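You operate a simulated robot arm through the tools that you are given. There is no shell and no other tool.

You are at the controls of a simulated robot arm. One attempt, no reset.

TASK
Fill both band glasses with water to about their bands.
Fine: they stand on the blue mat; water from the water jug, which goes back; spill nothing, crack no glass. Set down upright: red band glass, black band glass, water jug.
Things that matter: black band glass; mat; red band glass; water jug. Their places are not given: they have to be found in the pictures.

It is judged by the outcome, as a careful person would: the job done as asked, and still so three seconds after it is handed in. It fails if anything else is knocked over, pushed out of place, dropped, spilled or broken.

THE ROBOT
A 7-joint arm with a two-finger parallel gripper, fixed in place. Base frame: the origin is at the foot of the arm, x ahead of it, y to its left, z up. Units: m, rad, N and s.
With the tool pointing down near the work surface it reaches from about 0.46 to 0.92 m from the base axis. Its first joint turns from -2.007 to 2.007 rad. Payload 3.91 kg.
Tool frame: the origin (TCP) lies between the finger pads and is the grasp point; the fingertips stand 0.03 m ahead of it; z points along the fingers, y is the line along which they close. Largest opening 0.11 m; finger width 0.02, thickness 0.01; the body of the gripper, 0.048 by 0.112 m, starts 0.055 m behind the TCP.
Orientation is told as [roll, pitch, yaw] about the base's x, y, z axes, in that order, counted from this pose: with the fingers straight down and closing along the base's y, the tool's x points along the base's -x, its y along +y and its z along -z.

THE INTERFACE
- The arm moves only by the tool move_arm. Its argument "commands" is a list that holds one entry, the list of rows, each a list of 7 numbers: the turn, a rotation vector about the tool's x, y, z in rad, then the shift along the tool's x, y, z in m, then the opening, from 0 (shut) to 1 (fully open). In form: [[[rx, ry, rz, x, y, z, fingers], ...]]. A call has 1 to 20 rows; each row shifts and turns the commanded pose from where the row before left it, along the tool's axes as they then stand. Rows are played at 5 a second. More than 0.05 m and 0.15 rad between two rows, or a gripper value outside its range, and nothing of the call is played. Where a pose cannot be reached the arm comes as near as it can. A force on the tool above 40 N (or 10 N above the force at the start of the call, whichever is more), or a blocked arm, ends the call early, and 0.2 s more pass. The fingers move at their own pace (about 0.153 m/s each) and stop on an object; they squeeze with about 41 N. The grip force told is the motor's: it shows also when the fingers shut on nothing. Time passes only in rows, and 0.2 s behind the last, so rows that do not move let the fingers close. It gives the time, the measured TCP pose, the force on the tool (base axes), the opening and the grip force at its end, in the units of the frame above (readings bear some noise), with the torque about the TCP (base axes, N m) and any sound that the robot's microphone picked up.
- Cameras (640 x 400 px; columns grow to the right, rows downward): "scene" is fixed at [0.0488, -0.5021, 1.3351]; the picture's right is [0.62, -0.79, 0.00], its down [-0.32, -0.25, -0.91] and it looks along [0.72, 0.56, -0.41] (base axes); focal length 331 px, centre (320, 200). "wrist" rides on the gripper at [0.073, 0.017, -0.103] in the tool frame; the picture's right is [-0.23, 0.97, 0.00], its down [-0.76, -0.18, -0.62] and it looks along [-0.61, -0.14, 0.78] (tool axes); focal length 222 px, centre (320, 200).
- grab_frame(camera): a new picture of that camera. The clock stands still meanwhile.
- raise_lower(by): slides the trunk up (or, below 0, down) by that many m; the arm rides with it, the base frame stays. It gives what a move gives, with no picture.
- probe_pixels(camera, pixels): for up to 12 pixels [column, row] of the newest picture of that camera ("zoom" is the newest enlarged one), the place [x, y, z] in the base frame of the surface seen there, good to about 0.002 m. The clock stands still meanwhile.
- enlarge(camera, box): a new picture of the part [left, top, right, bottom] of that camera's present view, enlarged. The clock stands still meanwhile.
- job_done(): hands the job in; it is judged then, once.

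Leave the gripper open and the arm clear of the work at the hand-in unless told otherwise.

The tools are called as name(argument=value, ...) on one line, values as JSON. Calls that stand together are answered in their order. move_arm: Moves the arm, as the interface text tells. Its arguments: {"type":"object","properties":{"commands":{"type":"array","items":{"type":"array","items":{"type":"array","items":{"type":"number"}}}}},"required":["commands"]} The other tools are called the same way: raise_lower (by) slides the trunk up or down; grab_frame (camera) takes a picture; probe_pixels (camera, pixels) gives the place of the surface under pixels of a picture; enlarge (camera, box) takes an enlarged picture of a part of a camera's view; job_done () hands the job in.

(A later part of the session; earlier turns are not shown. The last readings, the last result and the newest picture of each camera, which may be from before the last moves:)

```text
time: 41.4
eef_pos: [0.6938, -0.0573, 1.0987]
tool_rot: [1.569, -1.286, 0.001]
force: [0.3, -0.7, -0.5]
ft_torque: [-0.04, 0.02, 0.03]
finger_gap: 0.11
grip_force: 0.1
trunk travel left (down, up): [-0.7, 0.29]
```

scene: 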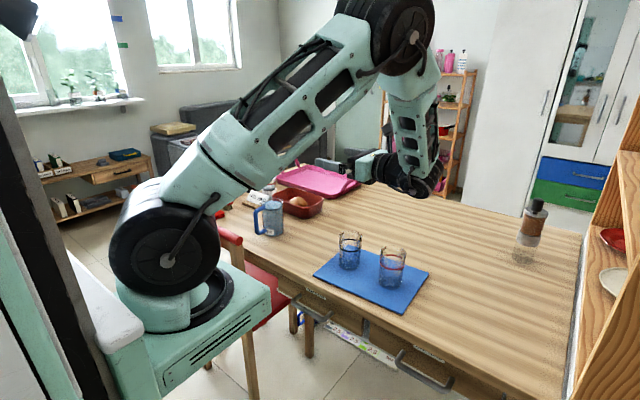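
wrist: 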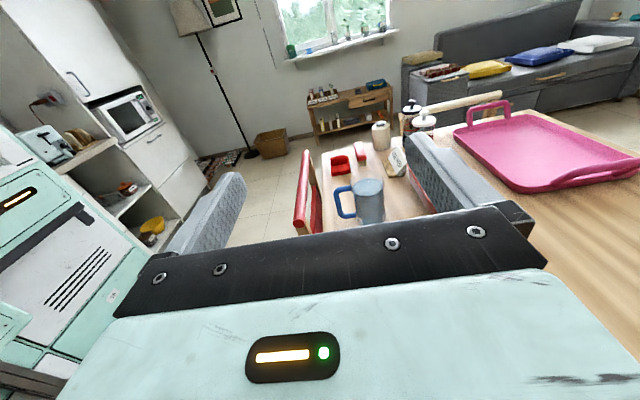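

Roll progress is as expected. I'll finish the roll, pitch 30° down, and move to a look position before the jug at about (0.7475, 0.13, 0.90).

move_arm(commands=[[[0, 0, -0.1428, 0, 0, 0, 1], [0, 0, -0.1428, 0, 0, 0, 1], [0, 0.1309, 0, 0, 0, 0, 1], [0, 0.1309, 0, 0, 0, 0, 1], [0, 0.1309, 0, 0, 0, 0, 1], [0, 0.1309, 0, 0, 0, 0, 1], [0, 0, 0, 0.00985, -0.0067, 0.0327, 1], [0, 0, 0, 0.00985, -0.0067, 0.0327, 1], [0, 0, 0, 0.00985, -0.0067, 0.0327, 1], [0, 0, 0, 0.00985, -0.0067, 0.0327, 1], [0, 0, 0, 0.00985, -0.0067, 0.0327, 1], [0, 0, 0, 0.00985, -0.0067, 0.0327, 1], [0, 0, 0, 0.00985, -0.0067, 0.0327, 1], [0, 0, 0, 0.00985, -0.0067, 0.0327, 1], [0, 0, 0, 0, 0, 0, 0.836], [0, 0, 0, 0, 0, 0, 0.836]]])

grab_frame(camera="wrist")

grab_frame(camera="scene")

```text
time: 44.8
eef_pos: [0.7477, 0.1331, 0.8977]
tool_rot: [-0.001, -1.047, 1.569]
force: [-0.1, -0.1, -0.1]
ft_torque: [0.01, 0.02, 0.02]
finger_gap: 0.0921
grip_force: 0.0
trunk travel left (down, up): [-0.7, 0.29]
```

```text
taken
```

wrist: 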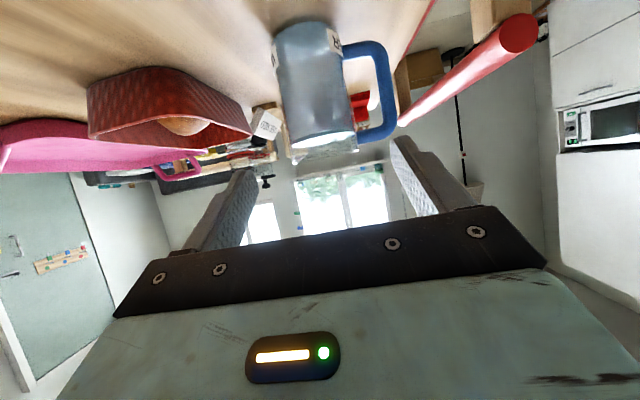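

```text
taken
```

scene: 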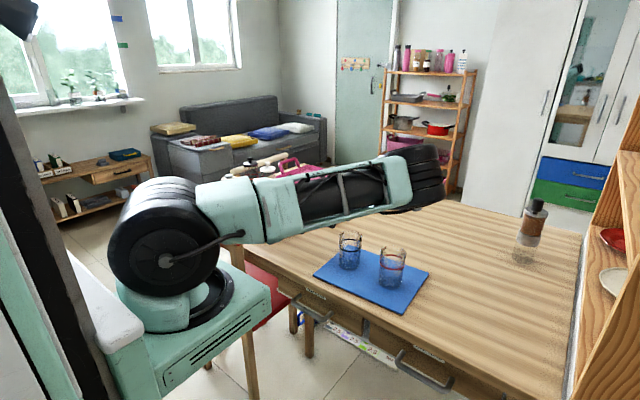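

The camera sees the jug well, but the arm's upper link is now low over the table. I'll probe how low the elbow and forearm hang.

probe_pixels(camera="scene", pixels=[[300, 230], [260, 240], [350, 222], [400, 208], [430, 205], [440, 190], [420, 170], [330, 200], [230, 210], [400, 180]])

enlarge(camera="scene", box=[180, 120, 480, 310])

enlarge(camera="wrist", box=[230, 0, 430, 180])

```text
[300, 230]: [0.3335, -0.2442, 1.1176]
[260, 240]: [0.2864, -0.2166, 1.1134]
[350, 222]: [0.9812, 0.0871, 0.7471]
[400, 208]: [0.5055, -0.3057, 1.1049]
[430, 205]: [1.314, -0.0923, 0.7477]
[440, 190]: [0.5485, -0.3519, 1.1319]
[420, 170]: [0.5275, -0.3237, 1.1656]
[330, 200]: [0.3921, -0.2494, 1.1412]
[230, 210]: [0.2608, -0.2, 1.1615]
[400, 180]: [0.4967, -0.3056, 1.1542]
```

```text
2.11 times, centred on (330, 215) of scene
```

zoom: 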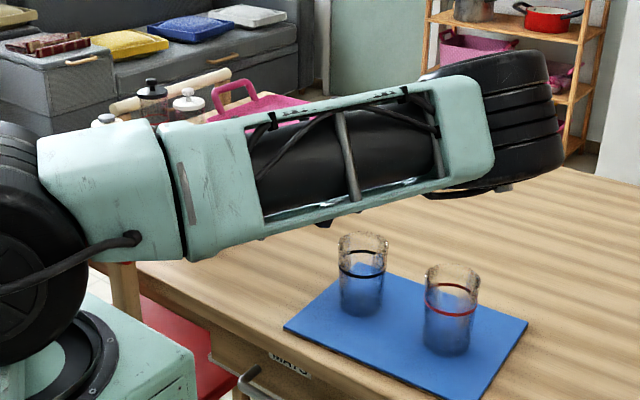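

```text
2.22 times, centred on (330, 90) of wrist
```

zoom: 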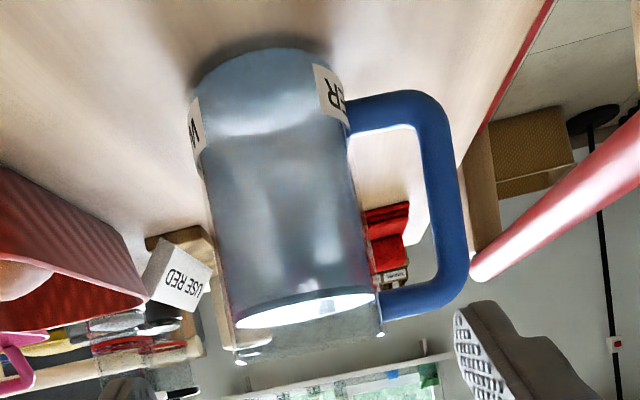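

The elbow is at z≈1.1, well above the table. Now I'll probe the jug body, handle and finger places in the wrist zoom for exact alignment.

probe_pixels(camera="zoom", pixels=[[285, 200], [225, 250], [360, 250], [290, 260], [400, 110], [445, 200], [455, 260], [420, 200], [400, 300], [380, 330], [240, 355], [290, 312]])

probe_pixels(camera="zoom", pixels=[[220, 240], [355, 230], [205, 160], [340, 150], [262, 60], [330, 90], [435, 290], [440, 120], [365, 120], [480, 340], [300, 345], [230, 340]])

```text
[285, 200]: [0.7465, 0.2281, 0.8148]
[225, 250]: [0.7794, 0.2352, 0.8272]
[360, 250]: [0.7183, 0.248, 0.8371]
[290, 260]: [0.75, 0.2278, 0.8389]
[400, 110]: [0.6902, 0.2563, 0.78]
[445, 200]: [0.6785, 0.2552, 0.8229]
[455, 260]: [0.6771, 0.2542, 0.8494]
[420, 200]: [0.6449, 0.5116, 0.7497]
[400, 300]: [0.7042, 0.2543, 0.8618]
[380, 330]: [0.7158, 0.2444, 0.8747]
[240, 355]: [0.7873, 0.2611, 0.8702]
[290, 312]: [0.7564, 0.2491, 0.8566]
```

```text
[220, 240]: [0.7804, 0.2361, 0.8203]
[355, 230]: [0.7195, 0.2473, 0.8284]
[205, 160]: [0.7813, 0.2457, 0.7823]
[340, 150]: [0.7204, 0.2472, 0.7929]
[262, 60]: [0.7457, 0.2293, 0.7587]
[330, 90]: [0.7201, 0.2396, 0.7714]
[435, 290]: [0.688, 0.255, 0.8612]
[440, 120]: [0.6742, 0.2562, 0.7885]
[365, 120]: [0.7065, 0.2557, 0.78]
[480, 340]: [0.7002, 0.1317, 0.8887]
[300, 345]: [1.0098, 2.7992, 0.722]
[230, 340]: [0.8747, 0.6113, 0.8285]
```

The jug axis fits (0.750, 0.2635) with body radius about 0.0355–0.038. The handle tube is at x≈0.667–0.683, leaving about 3 cm inside it for one finger. I'll line up on the approach line about 10 cm short of the grasp.

move_arm(commands=[[[0, 0, 0, 0.0035, -0.001, 0.0216, 0.836], [0, 0, 0, 0.0036, -0.0013, 0.0216, 0.836], [0, 0, 0, 0, 0, 0, 0.836]]])

grab_frame(camera="wrist")

```text
time: 45.6
eef_pos: [0.7505, 0.1645, 0.8711]
tool_rot: [-0.001, -1.046, 1.57]
force: [0.8, 0.5, 0.4]
ft_torque: [-0.02, 0.0, -0.02]
finger_gap: 0.0919
grip_force: 0.1
trunk travel left (down, up): [-0.7, 0.29]
```

```text
taken
```

wrist: 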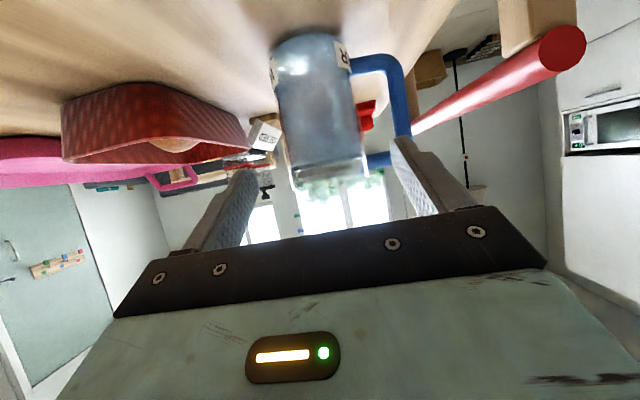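

The jug is centred between the fingers (column ≈ 320). I'll advance 5 cm along the tool axis and check.

move_arm(commands=[[[0, 0, 0, 0, 0, 0.015, 0.836], [0, 0, 0, 0, 0, 0.015, 0.836], [0, 0, 0, 0, 0, 0.015, 0.836], [0, 0, 0, 0, 0, 0.01, 0.836], [0, 0, 0, 0, 0, 0, 0.836]]])

grab_frame(camera="wrist")

grab_frame(camera="scene")

```text
time: 46.8
eef_pos: [0.75, 0.2116, 0.8427]
tool_rot: [0.001, -1.047, 1.569]
force: [0.5, -0.5, -0.2]
ft_torque: [0.02, -0.01, 0.01]
finger_gap: 0.0924
grip_force: 0.1
trunk travel left (down, up): [-0.7, 0.29]
```

```text
taken
```

wrist: 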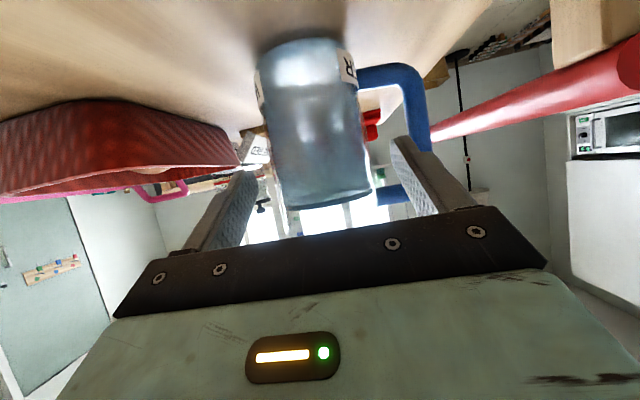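

```text
taken
```

scene: 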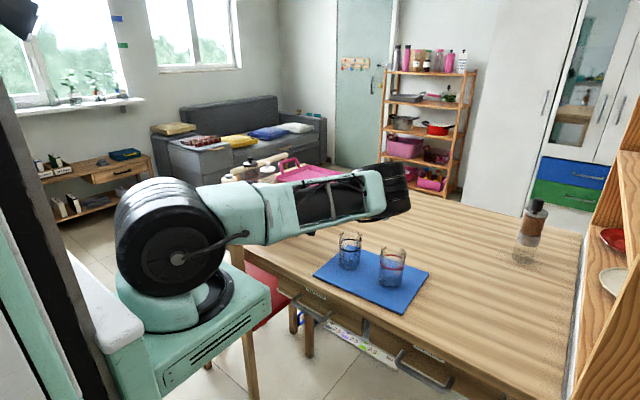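

I'll zoom in on the handle-side finger to make sure it enters between handle and body.

enlarge(camera="wrist", box=[220, 30, 460, 230])

```text
2.00 times, centred on (340, 130) of wrist
```

zoom: 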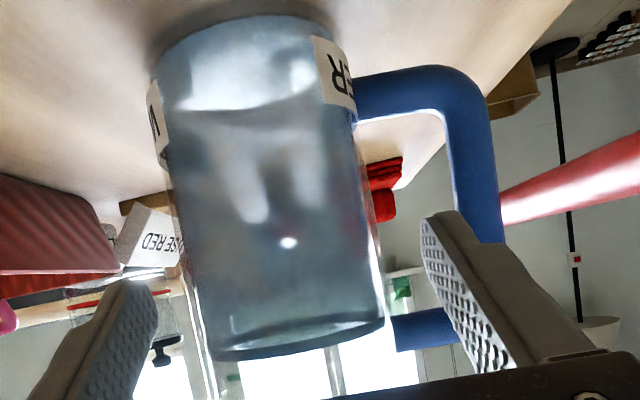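

By geometry the finger's outer face is at x≈0.694 and the handle's inner face at about 0.683, so it passes inside. The overlap in the picture is only parallax. I'll advance the remaining 4.7 cm slowly.

move_arm(commands=[[[0, 0, 0, -0.0005, 0, 0.008, 0.836], [0, 0, 0, -0.0004, 0, 0.008, 0.836], [0, 0, 0, -0.0004, 0, 0.008, 0.836], [0, 0, 0, 0, 0, 0.006, 0.836], [0, 0, 0, 0, 0, 0, 0.836]]])

enlarge(camera="wrist", box=[200, 0, 460, 220])

```text
time: 48.0
eef_pos: [0.7504, 0.2387, 0.8295]
tool_rot: [0.0, -1.047, 1.567]
force: [0.0, -0.2, -0.5]
ft_torque: [0.01, -0.04, -0.01]
finger_gap: 0.0921
grip_force: 0.0
trunk travel left (down, up): [-0.7, 0.29]
```

```text
1.82 times, centred on (330, 110) of wrist
```

zoom: 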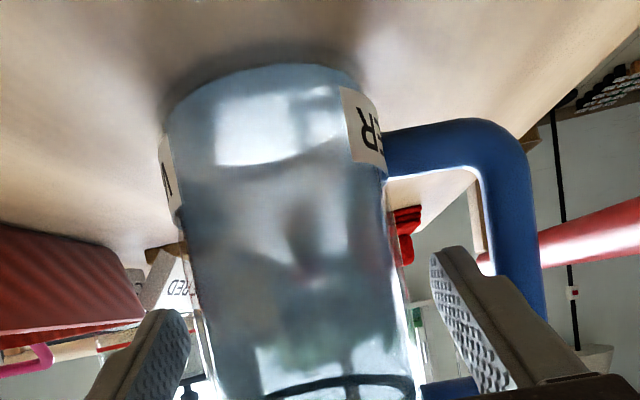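

The finger is inside the handle loop and the jug edges match the predicted columns, so it's centred. I'll advance the last 1.7 cm.

move_arm(commands=[[[0, 0, 0, 0.0003, 0, 0.006, 0.836], [0, 0, 0, 0.0003, 0, 0.006, 0.836], [0, 0, 0, 0.0002, 0, 0.0055, 0.836], [0, 0, 0, 0, 0, 0, 0.836]]])

enlarge(camera="wrist", box=[200, 0, 460, 220])

```text
time: 49.0
eef_pos: [0.751, 0.2528, 0.8217]
tool_rot: [-0.001, -1.047, 1.571]
force: [0.4, -0.9, 0.2]
ft_torque: [-0.01, -0.03, 0.04]
finger_gap: 0.092
grip_force: 0.2
trunk travel left (down, up): [-0.7, 0.29]
```

```text
1.82 times, centred on (330, 110) of wrist
```

zoom: 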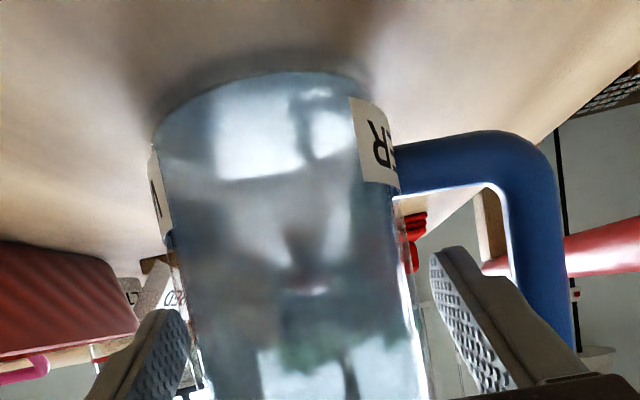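

I'm in place with no contact force. I'll close the fingers slowly on the jug body.

move_arm(commands=[[[0, 0, 0, 0, 0, 0, 0.79], [0, 0, 0, 0, 0, 0, 0.75], [0, 0, 0, 0, 0, 0, 0.72], [0, 0, 0, 0, 0, 0, 0.69], [0, 0, 0, 0, 0, 0, 0.66], [0, 0, 0, 0, 0, 0, 0.63], [0, 0, 0, 0, 0, 0, 0.6], [0, 0, 0, 0, 0, 0, 0.6]]])

enlarge(camera="wrist", box=[200, 0, 460, 220])

```text
time: 50.8
eef_pos: [0.7506, 0.2534, 0.8211]
tool_rot: [0.002, -1.048, 1.57]
force: [-1.3, 0.1, 0.9]
ft_torque: [0.03, 0.03, 0.06]
finger_gap: 0.0755
grip_force: 41.0
trunk travel left (down, up): [-0.7, 0.29]
```

```text
1.82 times, centred on (330, 110) of wrist
```

zoom: 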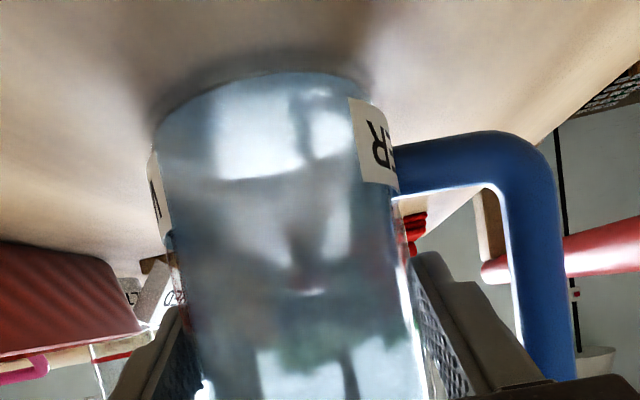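

The jug is held: gap 0.0755, 41 N, TCP at (0.7506, 0.2534, 0.8211), which I'll use for the return. I'll lift 2 cm slowly and check for slip.

move_arm(commands=[[[0, 0, 0, -0.0026, 0, -0.0015, 0.6], [0, 0, 0, -0.0043, 0, -0.0025, 0.6], [0, 0, 0, -0.0052, 0, -0.003, 0.6], [0, 0, 0, -0.0052, 0, -0.003, 0.6], [0, 0, 0, 0, 0, 0, 0.6]]])

enlarge(camera="wrist", box=[200, 0, 460, 220])

```text
time: 52.0
eef_pos: [0.7516, 0.2525, 0.8408]
tool_rot: [0.003, -1.047, 1.568]
force: [0.4, -0.1, -5.0]
ft_torque: [-0.04, -0.05, 0.01]
finger_gap: 0.0755
grip_force: 40.9
trunk travel left (down, up): [-0.7, 0.29]
```

```text
1.82 times, centred on (330, 110) of wrist
```

zoom: 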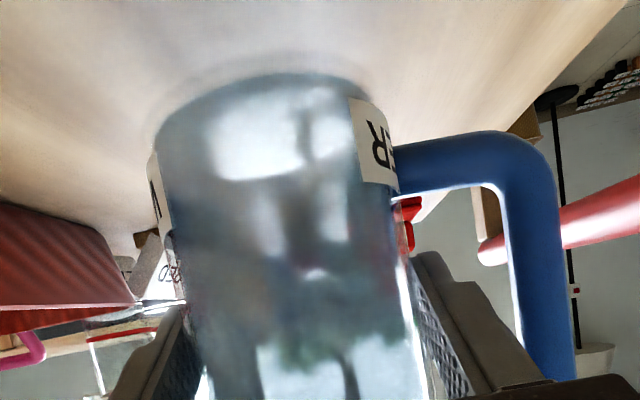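

The tool carries about 5 N, so the jug plus water is roughly 0.5 kg, with no slip or tilt. I'll lift 12 cm more, smoothly, keeping it upright.

move_arm(commands=[[[0, 0, 0, -0.0087, 0, -0.005, 0.6], [0, 0, 0, -0.013, 0, -0.0075, 0.6], [0, 0, 0, -0.0173, 0, -0.01, 0.6], [0, 0, 0, -0.0173, 0, -0.01, 0.6], [0, 0, 0, -0.0173, 0, -0.01, 0.6], [0, 0, 0, -0.0173, 0, -0.01, 0.6], [0, 0, 0, -0.0087, 0, -0.005, 0.6], [0, 0, 0, -0.0043, 0, -0.0025, 0.6], [0, 0, 0, 0, 0, 0, 0.6], [0, 0, 0, 0, 0, 0, 0.6]]])

grab_frame(camera="scene")

grab_frame(camera="wrist")

```text
time: 54.2
eef_pos: [0.7506, 0.2534, 0.9619]
tool_rot: [0.0, -1.047, 1.569]
force: [-0.3, -0.4, -5.0]
ft_torque: [-0.08, -0.12, 0.03]
finger_gap: 0.0757
grip_force: 40.5
trunk travel left (down, up): [-0.7, 0.29]
```

```text
taken
```

scene: 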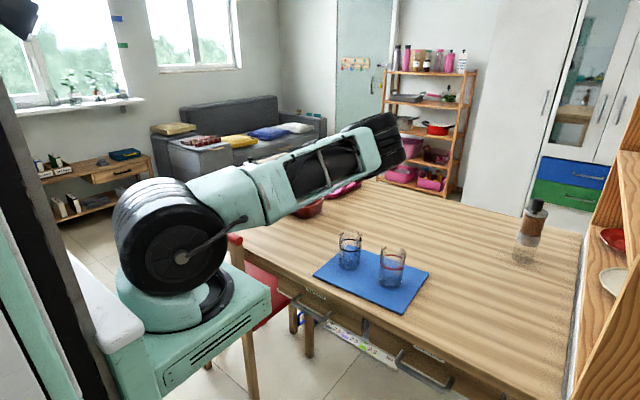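

```text
taken
```

wrist: 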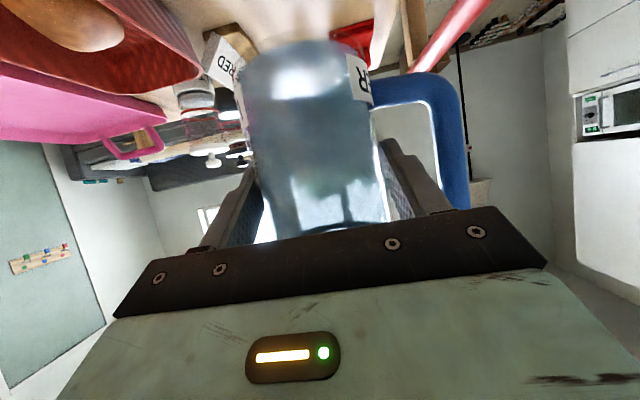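

The jug is lifted upright with its base at about 0.888. I'll now turn the jug and tool -90° about the vertical in place, so the tool points to +x and the handle to +y.

move_arm(commands=[[[0.0433, 0, 0.025, 0, 0, 0, 0.6], [0.0736, 0, 0.0425, 0, 0, 0, 0.6], [0.0866, 0, 0.05, 0, 0, 0, 0.6], [0.0866, 0, 0.05, 0, 0, 0, 0.6], [0.0866, 0, 0.05, 0, 0, 0, 0.6], [0.0866, 0, 0.05, 0, 0, 0, 0.6], [0.0866, 0, 0.05, 0, 0, 0, 0.6], [0.0866, 0, 0.05, 0, 0, 0, 0.6], [0.0866, 0, 0.05, 0, 0, 0, 0.6], [0.0866, 0, 0.05, 0, 0, 0, 0.6], [0.0866, 0, 0.05, 0, 0, 0, 0.6], [0.0866, 0, 0.05, 0, 0, 0, 0.6], [0.0866, 0, 0.05, 0, 0, 0, 0.6], [0.0866, 0, 0.05, 0, 0, 0, 0.6], [0.0866, 0, 0.05, 0, 0, 0, 0.6], [0.0866, 0, 0.05, 0, 0, 0, 0.6], [0.0736, 0, 0.0425, 0, 0, 0, 0.6], [0.0433, 0, 0.025, 0, 0, 0, 0.6], [0, 0, 0, 0, 0, 0, 0.6]]])

grab_frame(camera="scene")

```text
time: 58.2
eef_pos: [0.752, 0.2533, 0.9597]
tool_rot: [-0.002, -1.047, -0.099]
force: [-0.4, -0.2, -4.8]
ft_torque: [-0.05, 0.05, 0.01]
finger_gap: 0.0755
grip_force: 40.9
trunk travel left (down, up): [-0.7, 0.29]
```

```text
taken
```

scene: 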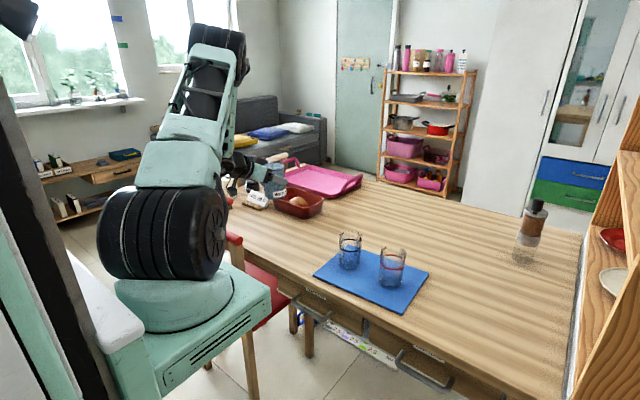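

I overshot slightly (yaw -0.099). I'll turn back by 0.099, then carry the jug at height towards (0.734, 0.06, 0.985).

move_arm(commands=[[[-0.0433, 0, -0.025, 0, 0, 0, 0.6], [-0.0424, 0, -0.0245, 0, 0, 0, 0.6], [0, 0, 0, -0.0016, -0.012, -0.0035, 0.6], [0, 0, 0, -0.0016, -0.025, -0.0035, 0.6], [0, 0, 0, -0.0016, -0.03, -0.0035, 0.6], [0, 0, 0, -0.0016, -0.03, -0.0035, 0.6], [0, 0, 0, -0.0016, -0.03, -0.0035, 0.6], [0, 0, 0, -0.0016, -0.03, -0.0035, 0.6], [0, 0, 0, -0.0016, -0.024, -0.0035, 0.6], [0, 0, 0, -0.0016, -0.012, -0.0035, 0.6], [0, 0, 0, 0, 0, 0, 0.6], [0, 0, 0, 0, 0, 0, 0.6]]])

grab_frame(camera="scene")

grab_frame(camera="wrist")

```text
time: 60.8
eef_pos: [0.7333, 0.063, 0.986]
tool_rot: [-0.002, -1.047, 0.002]
force: [0.0, 0.8, -5.2]
ft_torque: [-0.09, 0.06, 0.01]
finger_gap: 0.0755
grip_force: 41.0
trunk travel left (down, up): [-0.7, 0.29]
```

```text
taken
```

scene: 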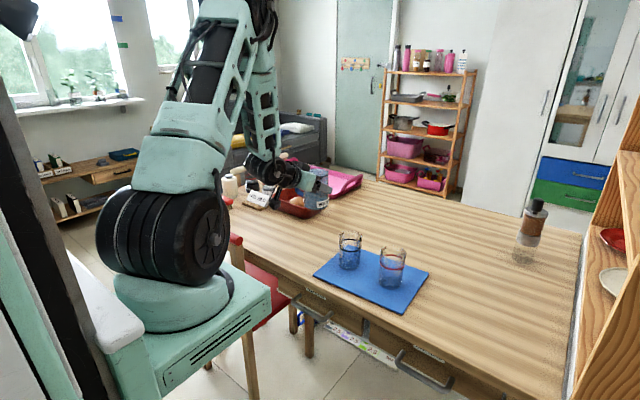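

```text
taken
```

wrist: 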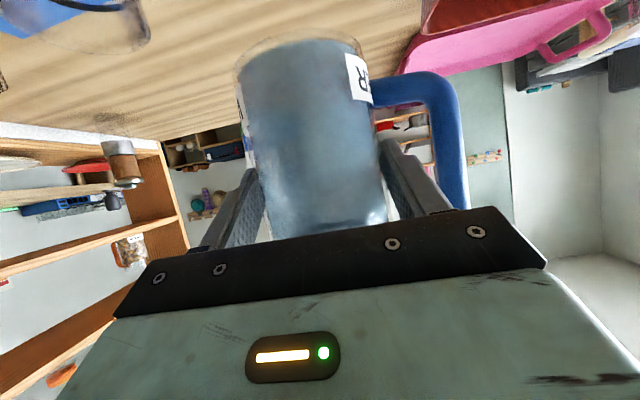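

The jug is upright at (0.733, 0.063). I'll zoom in on it in the scene view to refine the rim position relative to the TCP.

enlarge(camera="scene", box=[270, 150, 370, 230])

```text
5.00 times, centred on (320, 190) of scene
```

zoom: 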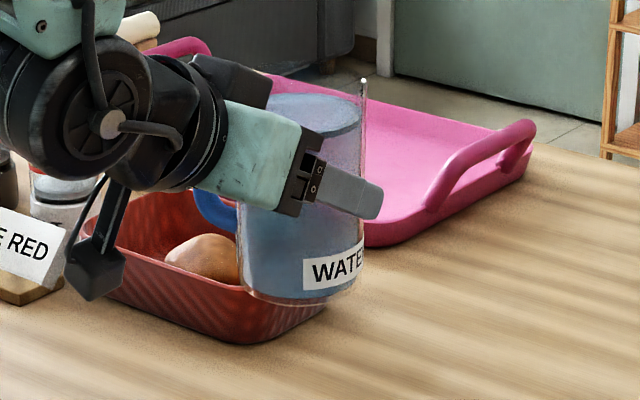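

The projection matches rim height 0.130 m and water at about 0.1095 m above the jug base. The lip is now at about (0.743, 0.0245, 1.042). I'll tilt 20° slowly with the lip as pivot, still away from the glass and below the pour-over angle of about 31°. This also checks the command maths.

move_arm(commands=[[[-0.0218, 0, 0.03776, -0.0015, 0.00241, -0.00087, 0.6], [-0.0218, 0, 0.03776, -0.0015, 0.00241, -0.00087, 0.6], [-0.0218, 0, 0.03776, -0.0015, 0.00241, -0.00087, 0.6], [-0.0218, 0, 0.03776, -0.0015, 0.00241, -0.00087, 0.6], [-0.0218, 0, 0.03776, -0.0015, 0.00241, -0.00087, 0.6], [-0.0218, 0, 0.03776, -0.0015, 0.00241, -0.00087, 0.6], [-0.0218, 0, 0.03776, -0.0015, 0.00241, -0.00087, 0.6], [-0.0218, 0, 0.03776, -0.0015, 0.00241, -0.00087, 0.6], [0, 0, 0, 0, 0, 0, 0.6], [0, 0, 0, 0, 0, 0, 0.6]]])

enlarge(camera="scene", box=[270, 150, 370, 230])

```text
time: 63.0
eef_pos: [0.7328, 0.0769, 1.0021]
tool_rot: [0.628, -0.951, -0.531]
force: [-0.3, 0.4, -5.1]
ft_torque: [-0.12, 0.05, 0.01]
finger_gap: 0.0748
grip_force: 41.5
trunk travel left (down, up): [-0.7, 0.29]
```

```text
5.00 times, centred on (320, 190) of scene
```

zoom: 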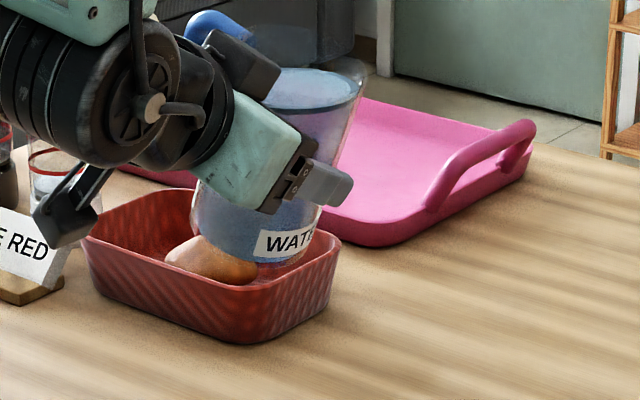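

The measured pose agrees with the 20° tilt within 3 mm, and the water stays level well below the lip. I'll now move the lip gently over the black glass at height, then tilt to 27°.

move_arm(commands=[[[0, 0, 0, -0.00176, -0.00546, -0.00092, 0.6], [0, 0, 0, -0.00375, -0.0116, -0.00195, 0.6], [0, 0, 0, -0.00551, -0.01705, -0.00286, 0.6], [0, 0, 0, -0.00551, -0.01705, -0.00286, 0.6], [0, 0, 0, -0.00375, -0.0116, -0.00195, 0.6], [0, 0, 0, -0.00176, -0.00546, -0.00092, 0.6], [0, 0, 0, 0, 0, 0, 0.6], [-0.02035, 0, 0.03525, -0.0014, 0.00225, -0.00081, 0.6], [-0.02035, 0, 0.03525, -0.0014, 0.00225, -0.00081, 0.6], [-0.02035, 0, 0.03525, -0.0014, 0.00225, -0.00081, 0.6], [0, 0, 0, 0, 0, 0, 0.6], [0, 0, 0, 0, 0, 0, 0.6]]])

grab_frame(camera="scene")

grab_frame(camera="wrist")

```text
time: 65.6
eef_pos: [0.7338, 0.0091, 1.0098]
tool_rot: [0.791, -0.881, -0.665]
force: [0.1, -0.1, -5.5]
ft_torque: [-0.09, 0.05, -0.01]
finger_gap: 0.0753
grip_force: 40.9
trunk travel left (down, up): [-0.7, 0.29]
```

```text
taken
```

scene: 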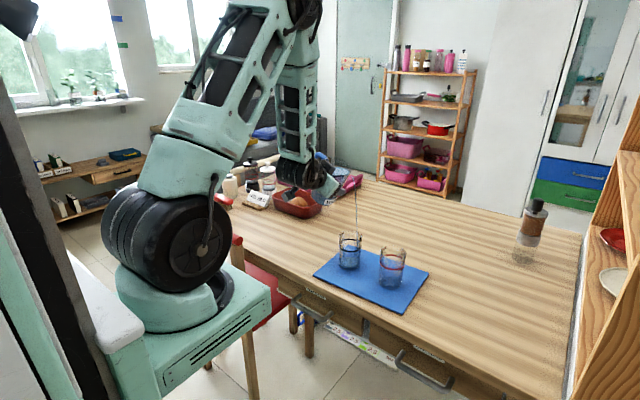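

```text
taken
```

wrist: 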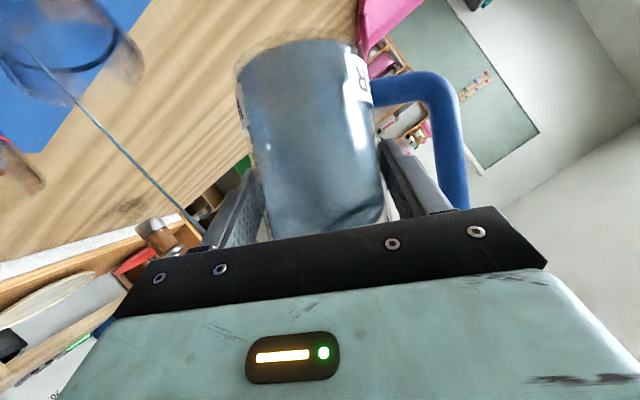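

A thin stream is already falling, earlier than I estimated. Time stands still, so I'll zoom in to see where it lands.

enlarge(camera="scene", box=[300, 170, 400, 280])

enlarge(camera="wrist", box=[0, 0, 260, 220])

```text
3.64 times, centred on (350, 225) of scene
```

zoom: 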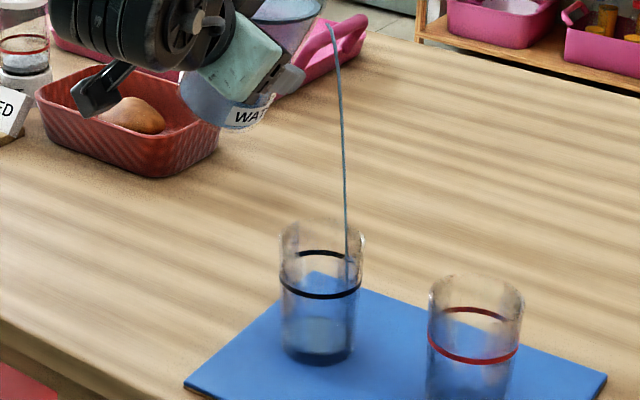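

```text
1.82 times, centred on (130, 110) of wrist
```

zoom: 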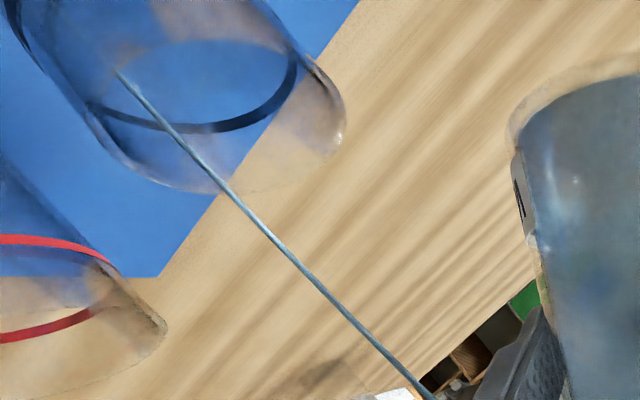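

The stream enters the black glass but lands towards its far side because the fall is long. I'll lower the lip to z≈0.935 and shift it back 7 mm. That keeps the lower finger clear of the glass rim and brings the stream to the middle.

move_arm(commands=[[[0, 0, 0, 0.00682, -0.00339, 0.00394, 0.6], [0, 0, 0, 0.0128, -0.00636, 0.0074, 0.6], [0, 0, 0, 0.01535, -0.00763, 0.00887, 0.6], [0, 0, 0, 0.01535, -0.00763, 0.00887, 0.6], [0, 0, 0, 0.01535, -0.00763, 0.00887, 0.6], [0, 0, 0, 0.0128, -0.00636, 0.0074, 0.6], [0, 0, 0, 0.00682, -0.00339, 0.00394, 0.6]]])

enlarge(camera="scene", box=[300, 170, 400, 280])

enlarge(camera="wrist", box=[0, 0, 320, 200])

```text
time: 67.2
eef_pos: [0.7335, 0.0157, 0.8998]
tool_rot: [0.791, -0.883, -0.662]
force: [0.7, -0.2, -5.6]
ft_torque: [-0.12, 0.06, -0.02]
finger_gap: 0.0752
grip_force: 41.8
trunk travel left (down, up): [-0.7, 0.29]
```

```text
3.64 times, centred on (350, 225) of scene
```

zoom: 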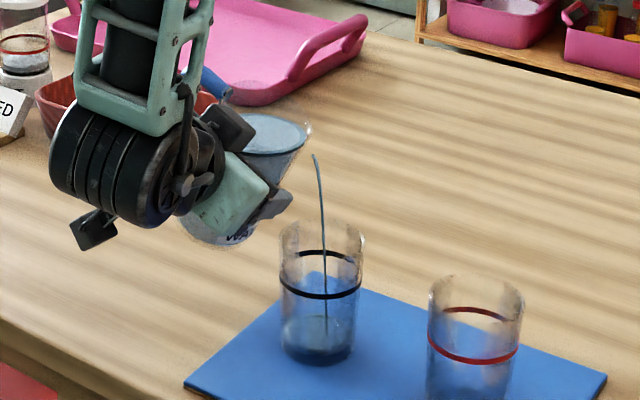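

```text
2.00 times, centred on (160, 100) of wrist
```

zoom: 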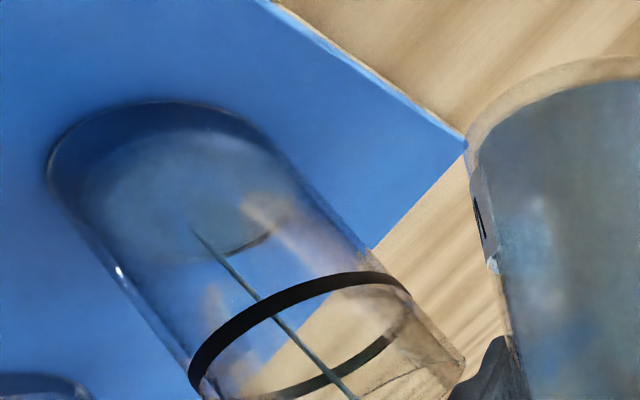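

The stream now falls at the glass's centre and is thinning out, so I'll tilt on slowly. Ten rows of 0.02 rad about the lip should add about 40 ml.

move_arm(commands=[[[-0.01, 0, 0.01732, -0.00068, 0.00111, -0.00039, 0.6], [-0.01, 0, 0.01732, -0.00068, 0.00111, -0.00039, 0.6], [-0.01, 0, 0.01732, -0.00068, 0.00111, -0.00039, 0.6], [-0.01, 0, 0.01732, -0.00068, 0.00111, -0.00039, 0.6], [-0.01, 0, 0.01732, -0.00068, 0.00111, -0.00039, 0.6], [-0.01, 0, 0.01732, -0.00068, 0.00111, -0.00039, 0.6], [-0.01, 0, 0.01732, -0.00068, 0.00111, -0.00039, 0.6], [-0.01, 0, 0.01732, -0.00068, 0.00111, -0.00039, 0.6]]])

enlarge(camera="scene", box=[300, 170, 400, 280])

enlarge(camera="wrist", box=[0, 0, 320, 200])

```text
time: 69.0
eef_pos: [0.7336, 0.019, 0.9125]
tool_rot: [0.969, -0.775, -0.796]
force: [-0.4, 0.3, -5.3]
ft_torque: [-0.06, 0.05, 0.03]
finger_gap: 0.0752
grip_force: 41.7
trunk travel left (down, up): [-0.7, 0.29]
```

```text
3.64 times, centred on (350, 225) of scene
```

zoom: 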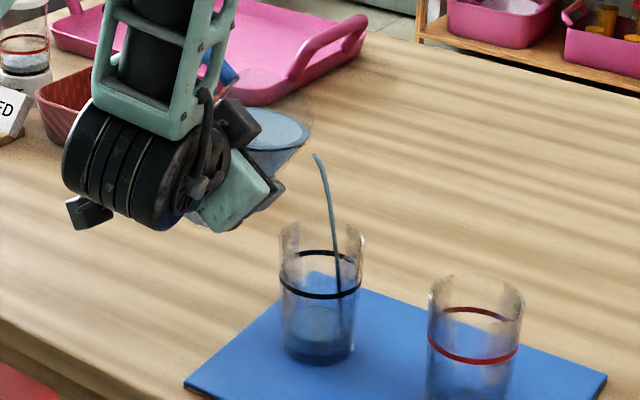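

```text
2.00 times, centred on (160, 100) of wrist
```

zoom: 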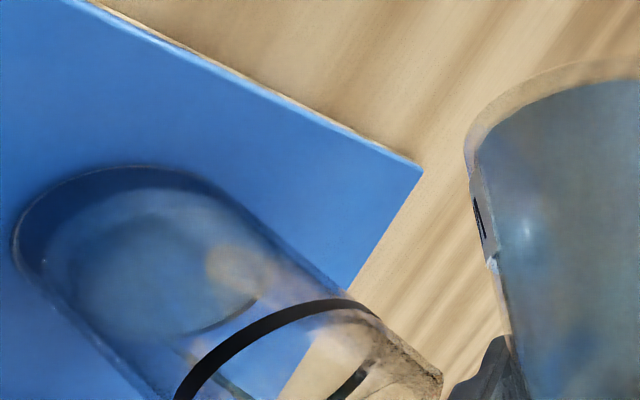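

The stream falls inside the glass, slightly past centre. I'll keep tilting at the same rate while lowering the lip by 3 cm, which brings the landing point back.

move_arm(commands=[[[-0.01, 0, 0.01732, 0.00125, -0.0009, 0.00072, 0.6], [-0.01, 0, 0.01732, 0.00125, -0.0009, 0.00072, 0.6], [-0.01, 0, 0.01732, 0.00125, -0.0009, 0.00072, 0.6], [-0.01, 0, 0.01732, 0.00125, -0.0009, 0.00072, 0.6], [-0.01, 0, 0.01732, 0.00125, -0.0009, 0.00072, 0.6], [-0.01, 0, 0.01732, 0.00125, -0.0009, 0.00072, 0.6], [-0.01, 0, 0.01732, 0.00125, -0.0009, 0.00072, 0.6], [-0.01, 0, 0.01732, 0.00125, -0.0009, 0.00072, 0.6]]])

enlarge(camera="scene", box=[300, 170, 400, 280])

enlarge(camera="wrist", box=[0, 0, 320, 200])

```text
time: 70.8
eef_pos: [0.7348, 0.0195, 0.8999]
tool_rot: [1.11, -0.658, -0.887]
force: [-0.6, 0.4, -4.6]
ft_torque: [-0.09, 0.02, -0.01]
finger_gap: 0.075
grip_force: 41.5
trunk travel left (down, up): [-0.7, 0.29]
```

```text
3.64 times, centred on (350, 225) of scene
```

zoom: 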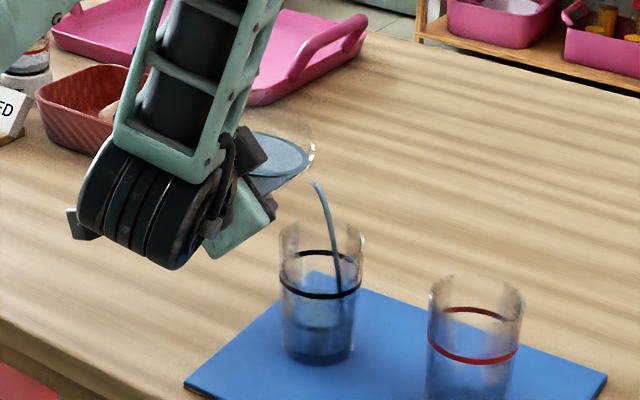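

```text
2.00 times, centred on (160, 100) of wrist
```

zoom: 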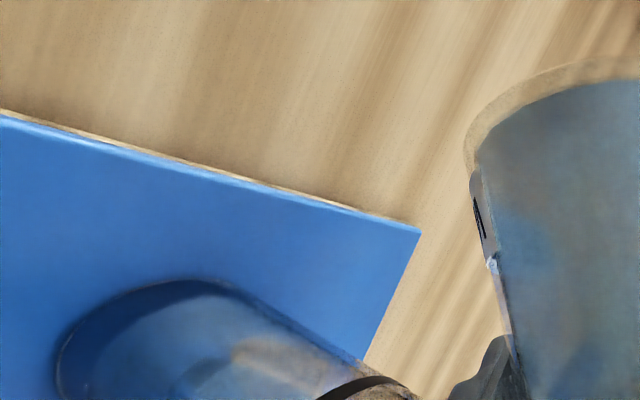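

Tilt is about 45° and roughly a third of the way to the band. I'll continue 8 more rows and then pause.

move_arm(commands=[[[-0.01, 0, 0.01732, -0.00068, 0.00111, -0.00039, 0.6], [-0.01, 0, 0.01732, -0.00068, 0.00111, -0.00039, 0.6], [-0.01, 0, 0.01732, -0.00068, 0.00111, -0.00039, 0.6], [-0.01, 0, 0.01732, -0.00068, 0.00111, -0.00039, 0.6], [-0.01, 0, 0.01732, -0.00068, 0.00111, -0.00039, 0.6], [-0.01, 0, 0.01732, -0.00068, 0.00111, -0.00039, 0.6], [0, 0, 0, 0, 0, 0, 0.6]]])

enlarge(camera="scene", box=[310, 195, 390, 275])

grab_frame(camera="wrist")

```text
time: 72.4
eef_pos: [0.7341, 0.0231, 0.9072]
tool_rot: [1.198, -0.56, -0.939]
force: [0.8, 0.6, -4.7]
ft_torque: [-0.09, 0.07, -0.03]
finger_gap: 0.075
grip_force: 40.6
trunk travel left (down, up): [-0.7, 0.29]
```

```text
5.00 times, centred on (350, 235) of scene
```

zoom: 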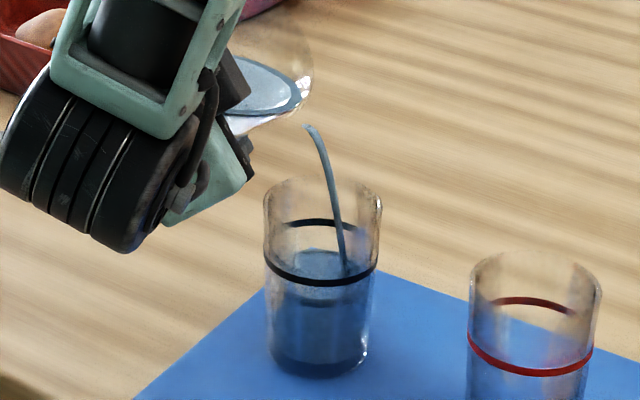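

```text
taken
```

wrist: 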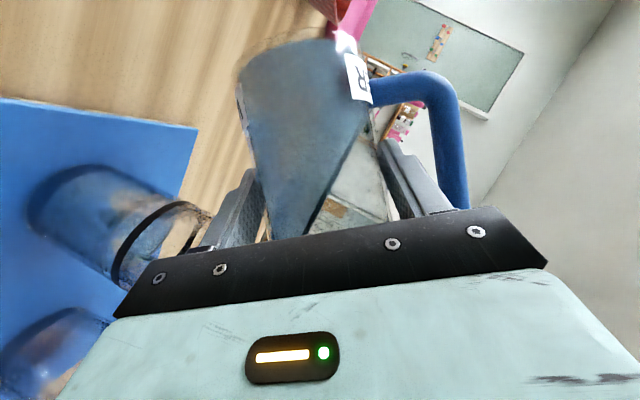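

The water surface in the glass looks about 1.5–2 cm below the band. I'll hold still for a few rows so the stream settles, then measure.

move_arm(commands=[[[0, 0, 0, 0, 0, 0, 0.6], [0, 0, 0, 0, 0, 0, 0.6], [0, 0, 0, 0, 0, 0, 0.6]]])

enlarge(camera="scene", box=[325, 215, 375, 275])

```text
time: 73.2
eef_pos: [0.7351, 0.0231, 0.9072]
tool_rot: [1.198, -0.563, -0.939]
force: [-0.8, -1.1, -3.7]
ft_torque: [-0.1, 0.04, -0.01]
finger_gap: 0.0753
grip_force: 41.0
trunk travel left (down, up): [-0.7, 0.29]
```

```text
6.67 times, centred on (350, 245) of scene
```

zoom: 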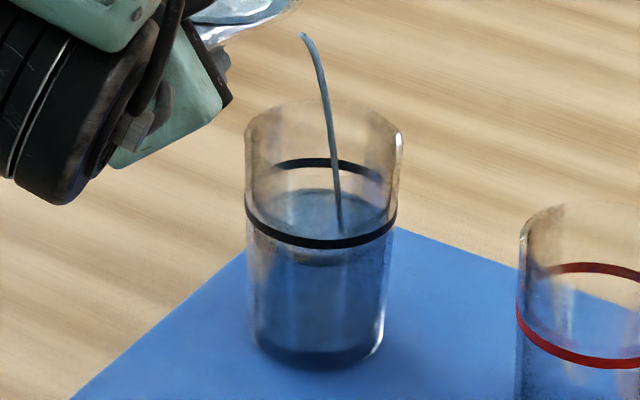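

The level rose and the stream still runs. I'll probe the water surface and the band.

probe_pixels(camera="zoom", pixels=[[300, 215], [320, 205], [300, 200], [280, 220], [320, 242], [290, 238], [365, 210], [320, 255], [375, 235], [320, 165]])

```text
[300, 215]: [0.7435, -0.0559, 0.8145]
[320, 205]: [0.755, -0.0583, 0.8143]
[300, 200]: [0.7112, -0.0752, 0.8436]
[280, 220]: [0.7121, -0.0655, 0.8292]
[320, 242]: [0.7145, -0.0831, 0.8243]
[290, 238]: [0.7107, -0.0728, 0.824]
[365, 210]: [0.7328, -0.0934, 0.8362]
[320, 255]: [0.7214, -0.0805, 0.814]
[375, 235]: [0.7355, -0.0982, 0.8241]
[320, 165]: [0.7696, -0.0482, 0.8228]
```

The water surface is at z≈0.8143 and the band at about 0.825, so 1.1 cm is left. The stream is still running, so I'll hold for about a second and re-measure.

move_arm(commands=[[[0, 0, 0, 0, 0, 0, 0.6], [0, 0, 0, 0, 0, 0, 0.6]]])

enlarge(camera="scene", box=[325, 215, 375, 275])

probe_pixels(camera="zoom", pixels=[[300, 215], [320, 205], [310, 225], [330, 215], [320, 242], [320, 238]])

```text
time: 73.8
eef_pos: [0.734, 0.0233, 0.9077]
tool_rot: [1.199, -0.561, -0.94]
force: [0.1, -0.1, -2.7]
ft_torque: [-0.1, 0.02, -0.01]
finger_gap: 0.0753
grip_force: 40.8
trunk travel left (down, up): [-0.7, 0.29]
```

```text
6.67 times, centred on (350, 245) of scene
```

zoom: 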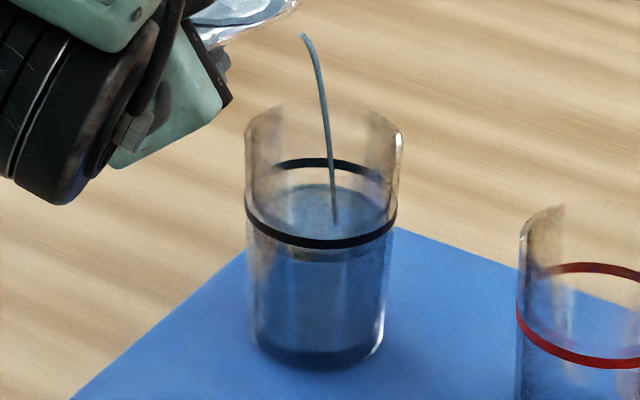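

```text
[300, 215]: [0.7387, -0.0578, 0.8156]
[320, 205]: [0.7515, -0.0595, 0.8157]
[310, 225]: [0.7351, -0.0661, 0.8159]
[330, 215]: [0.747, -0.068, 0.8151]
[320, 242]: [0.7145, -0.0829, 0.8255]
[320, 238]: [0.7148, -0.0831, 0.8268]
```

It's rising slowly (0.8157) and the band is at about 0.826. I'll hold 5 more rows.

move_arm(commands=[[[0, 0, 0, 0, 0, 0, 0.6], [0, 0, 0, 0, 0, 0, 0.6], [0, 0, 0, 0, 0, 0, 0.6], [0, 0, 0, 0, 0, 0, 0.6], [0, 0, 0, 0, 0, 0, 0.6]]])

enlarge(camera="scene", box=[325, 215, 375, 275])

probe_pixels(camera="zoom", pixels=[[300, 215], [320, 205], [310, 225], [330, 215], [320, 242], [320, 238]])

```text
time: 75.0
eef_pos: [0.7343, 0.0219, 0.9073]
tool_rot: [1.199, -0.563, -0.939]
force: [0.4, 0.3, -4.5]
ft_torque: [-0.07, 0.03, 0.03]
finger_gap: 0.0753
grip_force: 41.2
trunk travel left (down, up): [-0.7, 0.29]
```

```text
6.67 times, centred on (350, 245) of scene
```

zoom: 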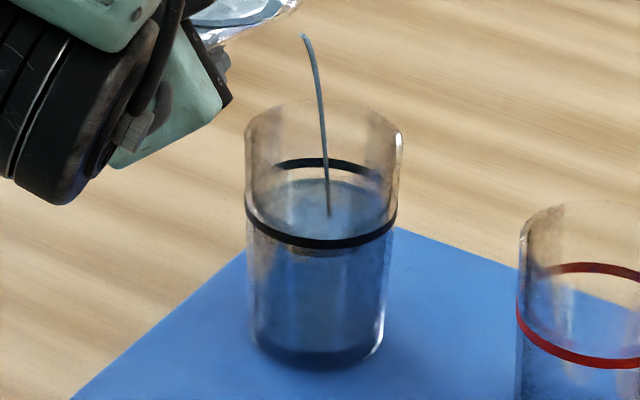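

```text
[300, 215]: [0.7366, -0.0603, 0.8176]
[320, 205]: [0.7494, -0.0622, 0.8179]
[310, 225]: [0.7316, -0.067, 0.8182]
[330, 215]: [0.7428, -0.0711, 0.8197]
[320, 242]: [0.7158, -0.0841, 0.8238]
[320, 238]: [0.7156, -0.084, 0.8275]
```

It's at 0.818 with about 8 mm to go. I'll tilt 0.024 rad more and hold.

move_arm(commands=[[[-0.006, 0, 0.0104, -0.0004, 0.00067, -0.00023, 0.6], [-0.006, 0, 0.0104, -0.0004, 0.00067, -0.00023, 0.6], [0, 0, 0, 0, 0, 0, 0.6], [0, 0, 0, 0, 0, 0, 0.6], [0, 0, 0, 0, 0, 0, 0.6]]])

enlarge(camera="scene", box=[325, 215, 375, 275])

probe_pixels(camera="zoom", pixels=[[300, 215], [320, 205], [310, 225], [330, 215], [320, 242], [320, 238]])

```text
time: 76.2
eef_pos: [0.7334, 0.0232, 0.9099]
tool_rot: [1.214, -0.54, -0.948]
force: [0.0, -0.4, -3.8]
ft_torque: [-0.09, 0.02, 0.01]
finger_gap: 0.0751
grip_force: 41.4
trunk travel left (down, up): [-0.7, 0.29]
```

```text
6.67 times, centred on (350, 245) of scene
```

zoom: 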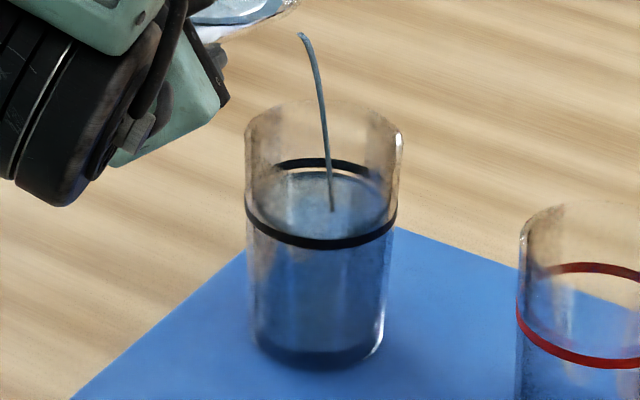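

```text
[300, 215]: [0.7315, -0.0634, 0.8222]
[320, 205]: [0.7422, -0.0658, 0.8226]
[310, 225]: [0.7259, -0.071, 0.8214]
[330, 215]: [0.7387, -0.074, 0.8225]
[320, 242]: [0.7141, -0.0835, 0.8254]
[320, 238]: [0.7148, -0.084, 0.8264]
```

It's now 0.822, with about 4 mm to go. I'll hold two rows and then tilt the jug back to stop the flow.

move_arm(commands=[[[0, 0, 0, 0, 0, 0, 0.6], [0, 0, 0, 0, 0, 0, 0.6]]])

enlarge(camera="scene", box=[325, 215, 375, 275])

probe_pixels(camera="zoom", pixels=[[300, 215], [320, 205], [310, 225], [330, 215], [320, 195], [300, 200]])

```text
time: 76.8
eef_pos: [0.7338, 0.0234, 0.909]
tool_rot: [1.216, -0.542, -0.947]
force: [-0.9, 0.8, -3.1]
ft_torque: [-0.08, 0.01, -0.01]
finger_gap: 0.0753
grip_force: 41.3
trunk travel left (down, up): [-0.7, 0.29]
```

```text
6.67 times, centred on (350, 245) of scene
```

zoom: 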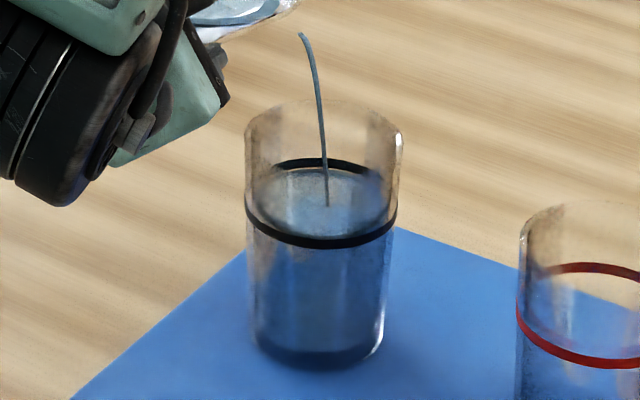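

```text
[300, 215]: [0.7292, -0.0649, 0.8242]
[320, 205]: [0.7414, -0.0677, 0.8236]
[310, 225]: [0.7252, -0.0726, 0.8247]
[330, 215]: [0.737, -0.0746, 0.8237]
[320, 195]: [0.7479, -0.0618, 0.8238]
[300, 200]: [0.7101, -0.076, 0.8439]
```

The level is 0.824 and the band 0.826, so that's on target. I'll tilt back quickly about the lip to stop the flow and rise a little.

move_arm(commands=[[[0.04, 0, -0.0693, 0.00251, -0.00461, 0.00145, 0.6], [0.04, 0, -0.0693, 0.00251, -0.00461, 0.00145, 0.6], [0.04, 0, -0.0693, -0.0033, 0.0028, -0.0019, 0.6], [0, 0, 0, -0.0062, 0.0067, -0.0036, 0.6], [0, 0, 0, -0.0125, 0.0133, -0.0072, 0.6], [0, 0, 0, -0.0125, 0.0133, -0.0072, 0.6], [0, 0, 0, -0.0125, 0.0133, -0.0072, 0.6], [0, 0, 0, 0, 0, 0, 0.6]]])

enlarge(camera="scene", box=[300, 170, 400, 280])

```text
time: 78.6
eef_pos: [0.7348, 0.0212, 0.9722]
tool_rot: [1.027, -0.73, -0.835]
force: [0.4, -0.2, -4.2]
ft_torque: [-0.07, 0.02, 0.05]
finger_gap: 0.0756
grip_force: 41.6
trunk travel left (down, up): [-0.7, 0.29]
```

```text
3.64 times, centred on (350, 225) of scene
```

zoom: 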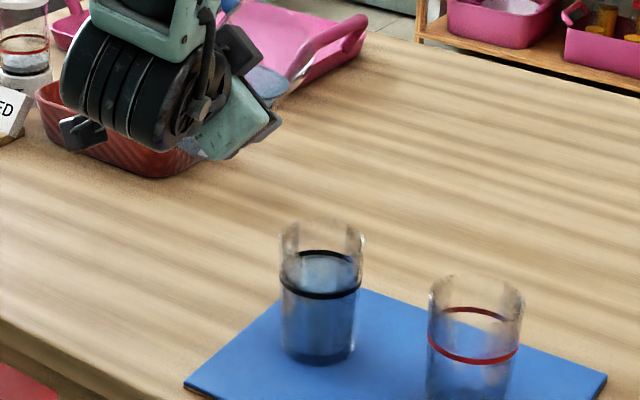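

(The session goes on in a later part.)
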